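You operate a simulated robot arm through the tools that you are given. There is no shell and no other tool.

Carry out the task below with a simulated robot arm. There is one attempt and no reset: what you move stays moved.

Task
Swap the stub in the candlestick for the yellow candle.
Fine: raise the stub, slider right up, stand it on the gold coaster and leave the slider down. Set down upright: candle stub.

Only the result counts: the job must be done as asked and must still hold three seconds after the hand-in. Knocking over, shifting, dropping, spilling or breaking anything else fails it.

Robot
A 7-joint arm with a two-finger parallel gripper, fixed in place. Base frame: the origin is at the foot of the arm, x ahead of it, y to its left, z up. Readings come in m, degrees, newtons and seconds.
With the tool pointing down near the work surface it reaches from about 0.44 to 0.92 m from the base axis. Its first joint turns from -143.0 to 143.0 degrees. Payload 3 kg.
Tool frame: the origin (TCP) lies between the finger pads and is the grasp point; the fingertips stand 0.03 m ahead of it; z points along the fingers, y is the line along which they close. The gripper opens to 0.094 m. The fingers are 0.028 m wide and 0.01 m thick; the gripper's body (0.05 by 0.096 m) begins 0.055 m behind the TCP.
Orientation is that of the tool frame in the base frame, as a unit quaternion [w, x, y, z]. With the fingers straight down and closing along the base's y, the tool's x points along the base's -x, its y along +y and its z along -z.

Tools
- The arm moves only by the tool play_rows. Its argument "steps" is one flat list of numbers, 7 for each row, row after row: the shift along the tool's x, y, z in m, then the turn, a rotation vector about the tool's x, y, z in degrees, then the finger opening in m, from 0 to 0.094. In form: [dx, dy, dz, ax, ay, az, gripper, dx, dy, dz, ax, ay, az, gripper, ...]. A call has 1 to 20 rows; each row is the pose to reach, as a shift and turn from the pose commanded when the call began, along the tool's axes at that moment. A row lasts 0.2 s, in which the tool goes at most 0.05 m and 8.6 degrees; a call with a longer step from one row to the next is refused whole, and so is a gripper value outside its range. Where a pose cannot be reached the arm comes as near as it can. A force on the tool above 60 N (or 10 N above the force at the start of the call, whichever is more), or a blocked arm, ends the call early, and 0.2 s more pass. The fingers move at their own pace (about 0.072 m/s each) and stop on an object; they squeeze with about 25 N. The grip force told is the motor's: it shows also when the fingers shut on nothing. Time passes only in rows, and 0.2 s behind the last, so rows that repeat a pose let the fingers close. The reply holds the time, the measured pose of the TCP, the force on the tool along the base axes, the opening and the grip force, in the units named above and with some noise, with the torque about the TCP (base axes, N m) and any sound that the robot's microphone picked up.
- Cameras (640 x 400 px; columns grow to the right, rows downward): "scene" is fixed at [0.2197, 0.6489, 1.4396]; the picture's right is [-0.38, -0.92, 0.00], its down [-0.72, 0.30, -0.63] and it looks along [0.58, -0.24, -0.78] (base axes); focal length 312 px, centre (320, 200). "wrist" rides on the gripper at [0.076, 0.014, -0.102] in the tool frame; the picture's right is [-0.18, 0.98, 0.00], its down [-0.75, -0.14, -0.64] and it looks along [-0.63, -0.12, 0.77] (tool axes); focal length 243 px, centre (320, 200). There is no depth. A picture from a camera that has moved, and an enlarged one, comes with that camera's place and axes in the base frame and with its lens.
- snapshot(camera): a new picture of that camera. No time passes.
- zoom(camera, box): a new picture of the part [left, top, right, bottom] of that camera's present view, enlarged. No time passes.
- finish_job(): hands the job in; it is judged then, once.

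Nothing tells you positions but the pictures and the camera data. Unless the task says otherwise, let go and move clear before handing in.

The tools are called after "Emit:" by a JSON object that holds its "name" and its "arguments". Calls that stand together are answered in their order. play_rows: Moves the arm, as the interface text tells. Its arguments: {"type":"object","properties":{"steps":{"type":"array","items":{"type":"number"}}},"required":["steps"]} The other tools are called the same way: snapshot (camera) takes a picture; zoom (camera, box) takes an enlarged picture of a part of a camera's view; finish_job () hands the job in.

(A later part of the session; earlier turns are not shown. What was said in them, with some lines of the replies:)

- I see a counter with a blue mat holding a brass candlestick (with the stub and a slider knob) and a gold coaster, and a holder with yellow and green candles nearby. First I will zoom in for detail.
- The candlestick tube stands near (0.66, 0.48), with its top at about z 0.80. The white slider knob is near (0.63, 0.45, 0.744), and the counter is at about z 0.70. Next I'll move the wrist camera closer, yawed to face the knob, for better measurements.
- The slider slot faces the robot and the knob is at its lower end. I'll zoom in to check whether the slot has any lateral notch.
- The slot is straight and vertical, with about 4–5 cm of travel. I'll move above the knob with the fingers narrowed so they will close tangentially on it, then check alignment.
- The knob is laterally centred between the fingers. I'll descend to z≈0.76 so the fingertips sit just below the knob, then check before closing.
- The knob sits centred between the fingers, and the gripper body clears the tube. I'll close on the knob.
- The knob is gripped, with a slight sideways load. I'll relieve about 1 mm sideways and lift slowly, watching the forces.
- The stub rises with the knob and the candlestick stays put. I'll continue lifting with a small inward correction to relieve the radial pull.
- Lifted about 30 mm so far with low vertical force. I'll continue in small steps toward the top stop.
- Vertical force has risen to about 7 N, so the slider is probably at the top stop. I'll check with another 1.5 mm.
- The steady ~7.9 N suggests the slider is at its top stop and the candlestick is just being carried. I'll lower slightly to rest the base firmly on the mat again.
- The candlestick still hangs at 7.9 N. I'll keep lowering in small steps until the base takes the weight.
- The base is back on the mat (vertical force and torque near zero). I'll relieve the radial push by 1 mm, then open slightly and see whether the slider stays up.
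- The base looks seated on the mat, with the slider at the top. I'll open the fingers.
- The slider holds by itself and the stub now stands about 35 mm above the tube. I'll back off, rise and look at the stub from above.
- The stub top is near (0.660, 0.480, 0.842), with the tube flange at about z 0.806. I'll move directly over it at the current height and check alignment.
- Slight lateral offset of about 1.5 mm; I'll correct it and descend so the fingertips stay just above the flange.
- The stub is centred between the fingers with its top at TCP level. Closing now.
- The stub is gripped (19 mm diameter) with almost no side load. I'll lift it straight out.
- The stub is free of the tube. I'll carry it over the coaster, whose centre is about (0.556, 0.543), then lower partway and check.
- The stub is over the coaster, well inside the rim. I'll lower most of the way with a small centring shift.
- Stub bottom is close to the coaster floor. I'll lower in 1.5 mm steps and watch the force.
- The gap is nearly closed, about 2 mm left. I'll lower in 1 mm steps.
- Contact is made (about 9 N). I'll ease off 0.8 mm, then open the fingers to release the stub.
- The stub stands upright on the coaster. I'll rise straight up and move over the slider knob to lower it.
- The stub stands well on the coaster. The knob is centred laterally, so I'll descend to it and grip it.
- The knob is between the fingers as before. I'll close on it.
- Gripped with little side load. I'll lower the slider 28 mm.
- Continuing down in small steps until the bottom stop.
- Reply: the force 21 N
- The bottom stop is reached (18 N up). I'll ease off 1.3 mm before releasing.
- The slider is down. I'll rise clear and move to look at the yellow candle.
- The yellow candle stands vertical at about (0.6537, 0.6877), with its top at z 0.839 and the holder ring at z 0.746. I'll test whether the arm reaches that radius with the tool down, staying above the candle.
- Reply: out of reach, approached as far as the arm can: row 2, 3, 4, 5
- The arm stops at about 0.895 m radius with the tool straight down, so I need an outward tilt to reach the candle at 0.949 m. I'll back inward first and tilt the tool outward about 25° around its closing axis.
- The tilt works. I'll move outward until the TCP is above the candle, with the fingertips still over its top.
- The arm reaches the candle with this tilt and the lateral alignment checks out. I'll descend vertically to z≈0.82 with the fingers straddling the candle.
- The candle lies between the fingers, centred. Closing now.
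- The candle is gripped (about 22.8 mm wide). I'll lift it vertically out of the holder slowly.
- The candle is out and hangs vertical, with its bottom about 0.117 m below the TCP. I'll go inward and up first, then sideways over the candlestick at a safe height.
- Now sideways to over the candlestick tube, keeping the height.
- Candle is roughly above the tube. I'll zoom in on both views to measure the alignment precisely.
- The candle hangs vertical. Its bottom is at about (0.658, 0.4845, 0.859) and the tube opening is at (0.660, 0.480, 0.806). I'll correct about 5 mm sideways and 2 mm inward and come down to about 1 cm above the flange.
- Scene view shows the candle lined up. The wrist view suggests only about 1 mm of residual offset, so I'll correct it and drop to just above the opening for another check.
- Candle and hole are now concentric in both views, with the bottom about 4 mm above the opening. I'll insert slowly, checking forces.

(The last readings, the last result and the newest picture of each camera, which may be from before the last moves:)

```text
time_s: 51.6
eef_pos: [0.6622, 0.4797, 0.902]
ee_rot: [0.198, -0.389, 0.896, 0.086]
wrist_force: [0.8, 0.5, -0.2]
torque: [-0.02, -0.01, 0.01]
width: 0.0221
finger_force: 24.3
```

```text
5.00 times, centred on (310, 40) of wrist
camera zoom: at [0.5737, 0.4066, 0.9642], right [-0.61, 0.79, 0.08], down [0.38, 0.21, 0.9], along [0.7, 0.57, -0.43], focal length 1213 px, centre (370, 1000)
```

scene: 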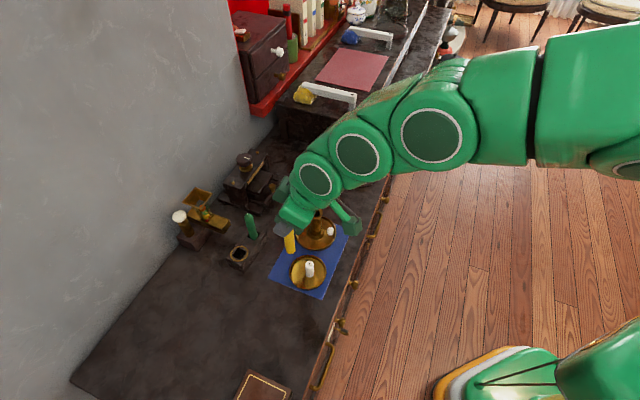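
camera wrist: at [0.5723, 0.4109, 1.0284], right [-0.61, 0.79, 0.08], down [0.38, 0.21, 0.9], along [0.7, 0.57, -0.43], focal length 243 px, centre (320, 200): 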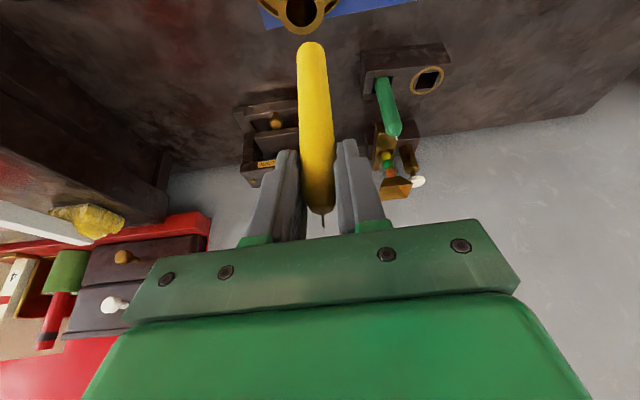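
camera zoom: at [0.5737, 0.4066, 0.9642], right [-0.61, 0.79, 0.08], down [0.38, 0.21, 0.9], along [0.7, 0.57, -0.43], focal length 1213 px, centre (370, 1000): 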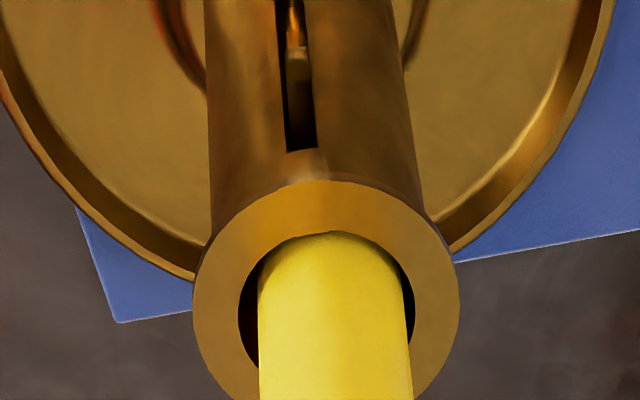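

The candle has entered the tube with no notable force. I'll nudge 0.6 mm for centring and continue down.

Emit:
{"name": "play_rows", "arguments": {"steps": [0, -0.0006, 0, 0, 0, 0, 0.01, 0.0013, -0.0006, 0.0027, 0, 0, 0, 0.01, 0.0025, -0.0006, 0.0054, 0, 0, 0, 0.01, 0.0038, -0.0006, 0.0082, 0, 0, 0, 0.01, 0.0051, -0.0006, 0.0109, 0, 0, 0, 0.01, 0.0063, -0.0006, 0.0136, 0, 0, 0, 0.01, 0.0063, -0.0006, 0.0136, 0, 0, 0, 0.01]}}

Emit:
{"name": "zoom", "arguments": {"camera": "scene", "box": [300, 185, 335, 225]}}

Emit:
{"name": "zoom", "arguments": {"camera": "wrist", "box": [265, 20, 355, 100]}}

```text
time_s: 53.2
eef_pos: [0.6611, 0.48, 0.8879]
ee_rot: [0.198, -0.39, 0.895, 0.086]
wrist_force: [-0.1, 0.5, -0.7]
torque: [-0.05, -0.02, 0.0]
width: 0.0223
finger_force: 24.8
```

```text
10.00 times, centred on (318, 205) of scene
camera zoom: at [0.2197, 0.6489, 1.4396], right [-0.38, -0.92, 0.0], down [-0.72, 0.3, -0.63], along [0.58, -0.24, -0.78], focal length 3122 px, centre (345, 150)
```

zoom: 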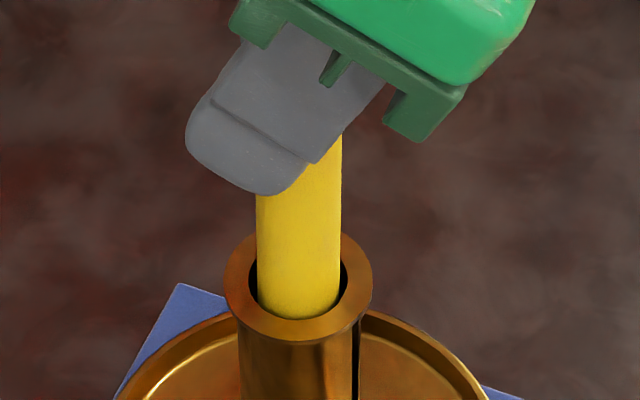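

```text
5.00 times, centred on (310, 60) of wrist
camera zoom: at [0.5744, 0.4061, 0.9491], right [-0.61, 0.79, 0.08], down [0.38, 0.2, 0.9], along [0.7, 0.57, -0.43], focal length 1213 px, centre (370, 900)
```

zoom: 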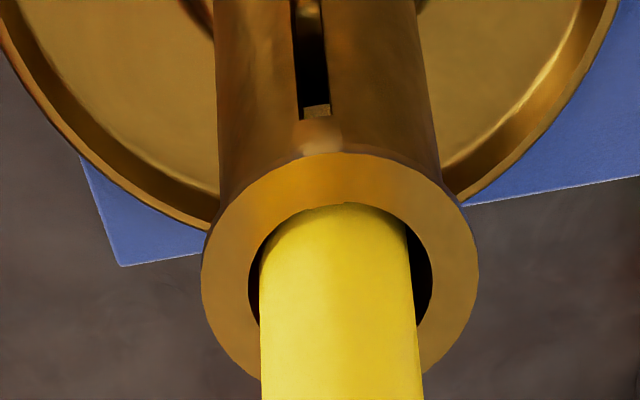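

Well centred, with no contact force. Continuing down 20 mm.

Emit:
{"name": "play_rows", "arguments": {"steps": [0.0017, 0.0002, 0.0036, 0, 0, 0, 0.01, 0.0034, 0.0002, 0.0073, 0, 0, 0, 0.01, 0.0051, 0.0002, 0.0109, 0, 0, 0, 0.01, 0.0068, 0.0002, 0.0145, 0, 0, 0, 0.01, 0.0085, 0.0002, 0.0181, 0, 0, 0, 0.01, 0.0085, 0.0002, 0.0181, 0, 0, 0, 0.01]}}

Emit:
{"name": "zoom", "arguments": {"camera": "wrist", "box": [265, 20, 355, 100]}}

Emit:
{"name": "zoom", "arguments": {"camera": "scene", "box": [290, 170, 350, 240]}}

```text
time_s: 54.6
eef_pos: [0.6611, 0.4796, 0.8681]
ee_rot: [0.2, -0.389, 0.896, 0.085]
wrist_force: [-0.7, 0.6, 3.3]
torque: [-0.1, 0.03, 0.02]
width: 0.022
finger_force: 24.9
```

```text
5.00 times, centred on (310, 60) of wrist
camera zoom: at [0.5741, 0.4063, 0.9294], right [-0.61, 0.79, 0.08], down [0.38, 0.21, 0.9], along [0.7, 0.57, -0.43], focal length 1213 px, centre (370, 900)
```

zoom: 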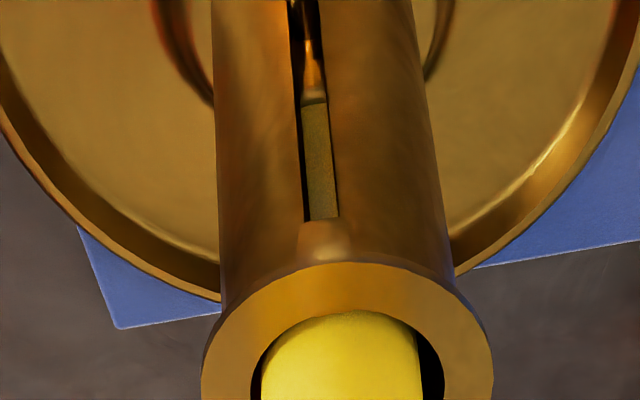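

```text
5.71 times, centred on (320, 205) of scene
camera zoom: at [0.2197, 0.6489, 1.4396], right [-0.38, -0.92, 0.0], down [-0.72, 0.3, -0.63], along [0.58, -0.24, -0.78], focal length 1784 px, centre (320, 171)
```

zoom: 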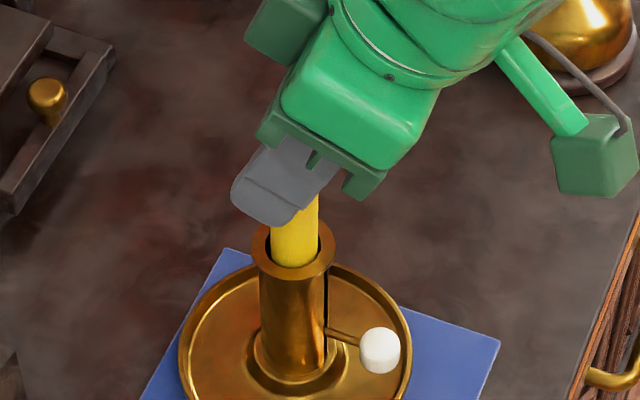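

A 3 N upward force appears and the candle's base is at the slider platform in the slot. I'll press another 1 mm to confirm it is seated.

Emit:
{"name": "play_rows", "arguments": {"steps": [0.0002, 0, 0.0005, 0, 0, 0, 0.01, 0.0004, 0, 0.0009, 0, 0, 0, 0.01, 0.0004, 0, 0.0009, 0, 0, 0, 0.01]}}

Emit:
{"name": "zoom", "arguments": {"camera": "wrist", "box": [265, 20, 355, 100]}}

```text
time_s: 55.4
eef_pos: [0.662, 0.4797, 0.8675]
ee_rot: [0.199, -0.389, 0.895, 0.087]
wrist_force: [0.1, 0.1, 8.9]
torque: [0.03, -0.07, 0.0]
width: 0.0221
finger_force: 25.2
```

```text
5.00 times, centred on (310, 60) of wrist
camera zoom: at [0.5743, 0.4064, 0.9291], right [-0.61, 0.79, 0.08], down [0.38, 0.2, 0.9], along [0.7, 0.58, -0.43], focal length 1213 px, centre (370, 900)
```

zoom: 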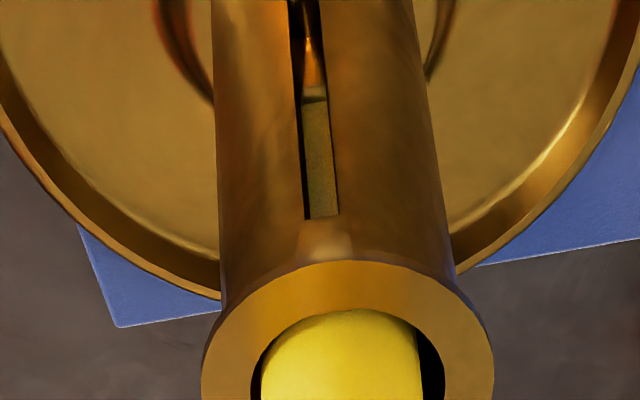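

Seated (9 N). I'll press one more millimetre to make sure the slider is fully at its lower stop, then ease off.

Emit:
{"name": "play_rows", "arguments": {"steps": [0.0002, 0, 0.0005, 0, 0, 0, 0.01, 0.0004, 0, 0.0009, 0, 0, 0, 0.01, 0.0004, 0, 0.0009, 0, 0, 0, 0.01]}}

```text
time_s: 56.2
eef_pos: [0.662, 0.4803, 0.8667]
ee_rot: [0.2, -0.389, 0.895, 0.087]
wrist_force: [0.3, 3.8, 21.4]
torque: [0.31, -0.11, 0.01]
width: 0.0224
finger_force: 25.2
```

The stop is firm at 21 N. I'll ease off about 1.8 mm and check the residual force before opening.

Emit:
{"name": "play_rows", "arguments": {"steps": [-0.0004, 0, -0.0008, 0, 0, 0, 0.01, -0.0007, 0, -0.0015, 0, 0, 0, 0.01, -0.0007, 0, -0.0015, 0, 0, 0, 0.01]}}

```text
time_s: 57.0
eef_pos: [0.6624, 0.4781, 0.8658]
ee_rot: [0.197, -0.389, 0.896, 0.086]
wrist_force: [-0.4, 0.5, 5.1]
torque: [-0.03, 0.0, 0.0]
width: 0.0221
finger_force: 25.3
```

Emit:
{"name": "play_rows", "arguments": {"steps": [-0.0002, 0, -0.0004, 0, 0, 0, 0.01, -0.0002, 0, -0.0004, 0, 0, 0, 0.026, -0.0002, 0, -0.0004, 0, 0, 0, 0.034, -0.0002, 0, -0.0004, 0, 0, 0, 0.044, -0.0002, 0, -0.0004, 0, 0, 0, 0.05]}}

Emit:
{"name": "snapshot", "arguments": {"camera": "wrist"}}

Emit:
{"name": "zoom", "arguments": {"camera": "scene", "box": [280, 170, 360, 250]}}

```text
time_s: 58.2
eef_pos: [0.6615, 0.4789, 0.8678]
ee_rot: [0.198, -0.389, 0.895, 0.086]
wrist_force: [-0.3, 0.3, 0.4]
torque: [0.01, 0.03, 0.0]
width: 0.0501
finger_force: 0.1
```

```text
taken
camera wrist: at [0.5743, 0.406, 0.9293], right [-0.61, 0.79, 0.08], down [0.38, 0.21, 0.9], along [0.7, 0.57, -0.43], focal length 243 px, centre (320, 200)
```

wrist: 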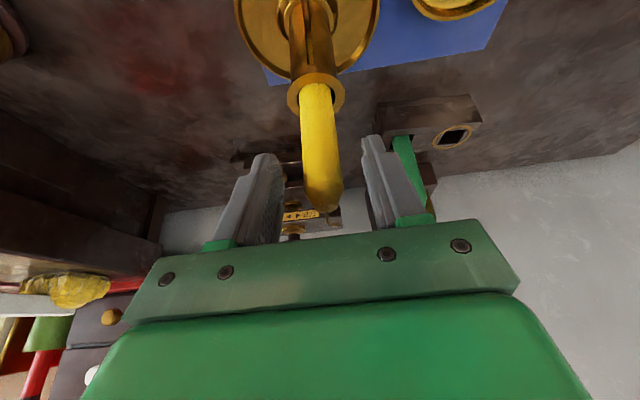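

```text
5.00 times, centred on (320, 210) of scene
camera zoom: at [0.2197, 0.6489, 1.4396], right [-0.38, -0.92, 0.0], down [-0.72, 0.3, -0.63], along [0.58, -0.24, -0.78], focal length 1561 px, centre (320, 150)
```

zoom: 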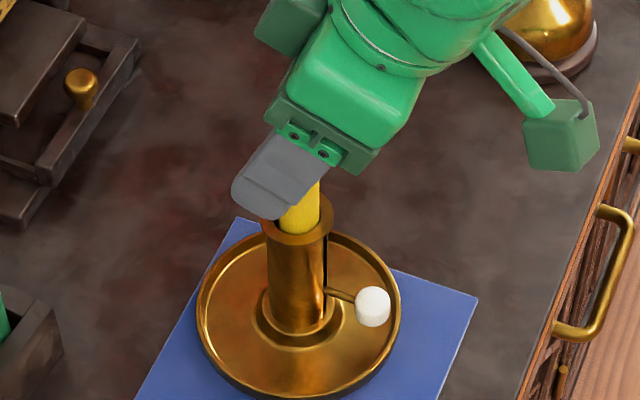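

The candle stands in the tube with the slider down. I'll retreat along the tool axis and check the result.

Emit:
{"name": "play_rows", "arguments": {"steps": [0, 0, -0.02, 0, 0, 0, 0.05, 0, 0, -0.05, 0, 0, 0, 0.05, 0, 0, -0.09, 0, 0, 0, 0.05, 0, 0, -0.13, 0, 0, 0, 0.05, 0.03, 0, -0.16, 0, 0, 0, 0.05, 0.06, 0, -0.18, 0, 0, 0, 0.05, 0.06, 0, -0.18, 0, 0, 0, 0.05]}}

Emit:
{"name": "snapshot", "arguments": {"camera": "wrist"}}

Emit:
{"name": "snapshot", "arguments": {"camera": "scene"}}

Emit:
{"name": "zoom", "arguments": {"camera": "scene", "box": [250, 180, 370, 310]}}

```text
time_s: 59.8
eef_pos: [0.571, 0.3852, 1.0061]
ee_rot: [0.199, -0.389, 0.895, 0.087]
wrist_force: [-0.1, 0.3, -0.1]
torque: [-0.03, 0.0, -0.04]
width: 0.0501
finger_force: 0.1
```

```text
taken
camera wrist: at [0.4846, 0.3125, 1.0668], right [-0.61, 0.79, 0.08], down [0.38, 0.21, 0.9], along [0.7, 0.57, -0.43], focal length 243 px, centre (320, 200)
```

wrist: 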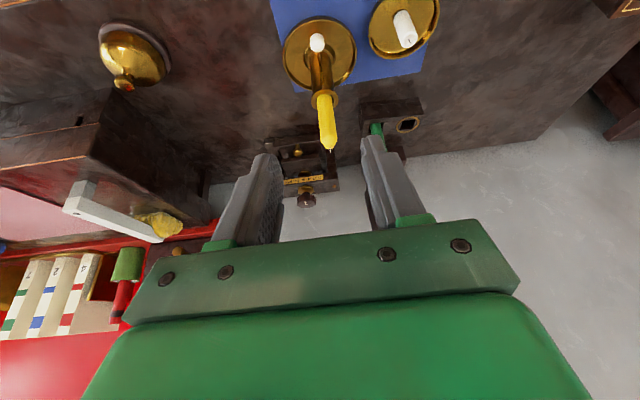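

```text
taken
```

scene: 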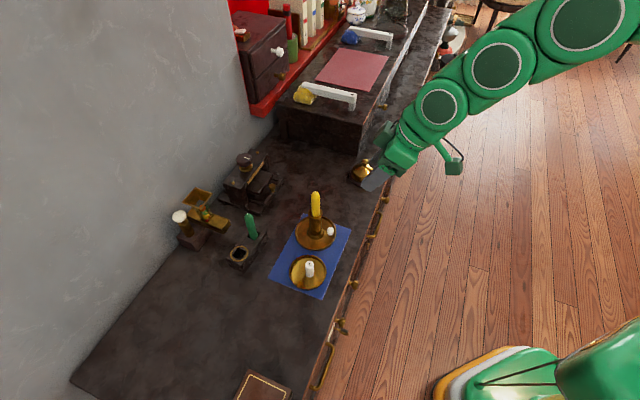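

```text
3.08 times, centred on (310, 245) of scene
camera zoom: at [0.2197, 0.6489, 1.4396], right [-0.38, -0.92, 0.0], down [-0.72, 0.3, -0.63], along [0.58, -0.24, -0.78], focal length 961 px, centre (351, 62)
```

zoom: 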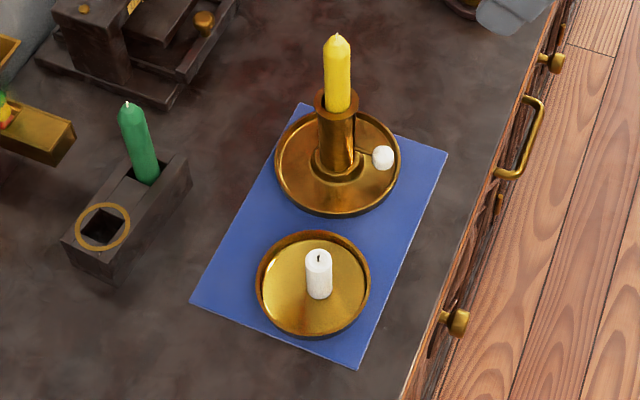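

The yellow candle stands in the candlestick, the stub stands on the coaster, and the slider looks down. I'll compare the knob position with the initial close-up before handing in.

Emit:
{"name": "zoom", "arguments": {"camera": "scene", "box": [290, 200, 340, 255]}}

Emit:
{"name": "zoom", "arguments": {"camera": "scene", "box": [280, 245, 340, 305]}}

Emit:
{"name": "zoom", "arguments": {"camera": "wrist", "box": [280, 0, 450, 160]}}

```text
7.27 times, centred on (315, 228) of scene
camera zoom: at [0.2197, 0.6489, 1.4396], right [-0.38, -0.92, 0.0], down [-0.72, 0.3, -0.63], along [0.58, -0.24, -0.78], focal length 2270 px, centre (356, 0)
```

zoom: 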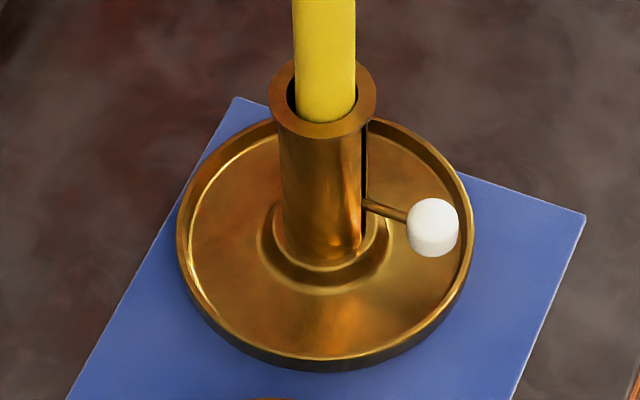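

```text
6.67 times, centred on (310, 275) of scene
camera zoom: at [0.2197, 0.6489, 1.4396], right [-0.38, -0.92, 0.0], down [-0.72, 0.3, -0.63], along [0.58, -0.24, -0.78], focal length 2081 px, centre (387, -300)
```

zoom: 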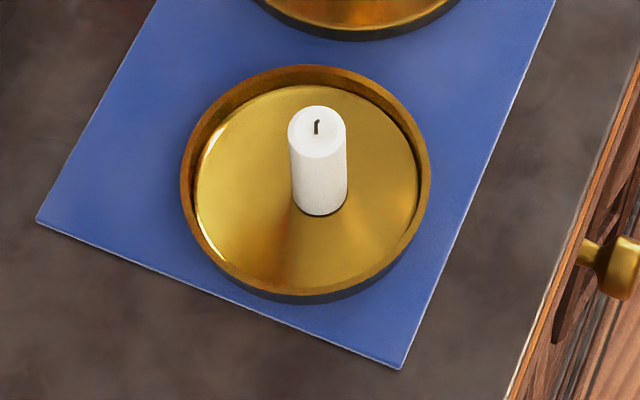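

```text
2.50 times, centred on (365, 80) of wrist
camera zoom: at [0.4846, 0.3125, 1.0668], right [-0.61, 0.79, 0.08], down [0.38, 0.21, 0.9], along [0.7, 0.57, -0.43], focal length 606 px, centre (208, 500)
```

zoom: 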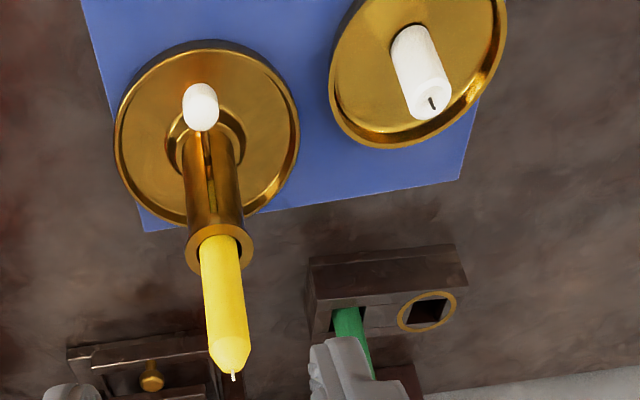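

The knob is back at its initial lower position relative to the candlestick. The yellow candle is seated upright, the stub stands on the coaster, and the arm is clear, so I'm handing in.

Emit:
{"name": "finish_job", "arguments": {}}

```text
The job is handed in.
```

The swap is done and handed in. The yellow candle is in the candlestick and the stub stands upright on the gold coaster. The slider is back down and the arm is clear.

- **Slider:** I raised it to its top stop and took the stub out. Then I lowered it until it hit the bottom stop. In the last close-up, the knob sat at its starting height relative to the candlestick.
- **Candlestick moved slightly:** It ended up about 1.5 mm from where it started. At the top stop I also lifted it a few millimetres off the mat for a moment, then set it back down.
- **Everything else:** I touched nothing else on the counter. The green candle is still in its holder.
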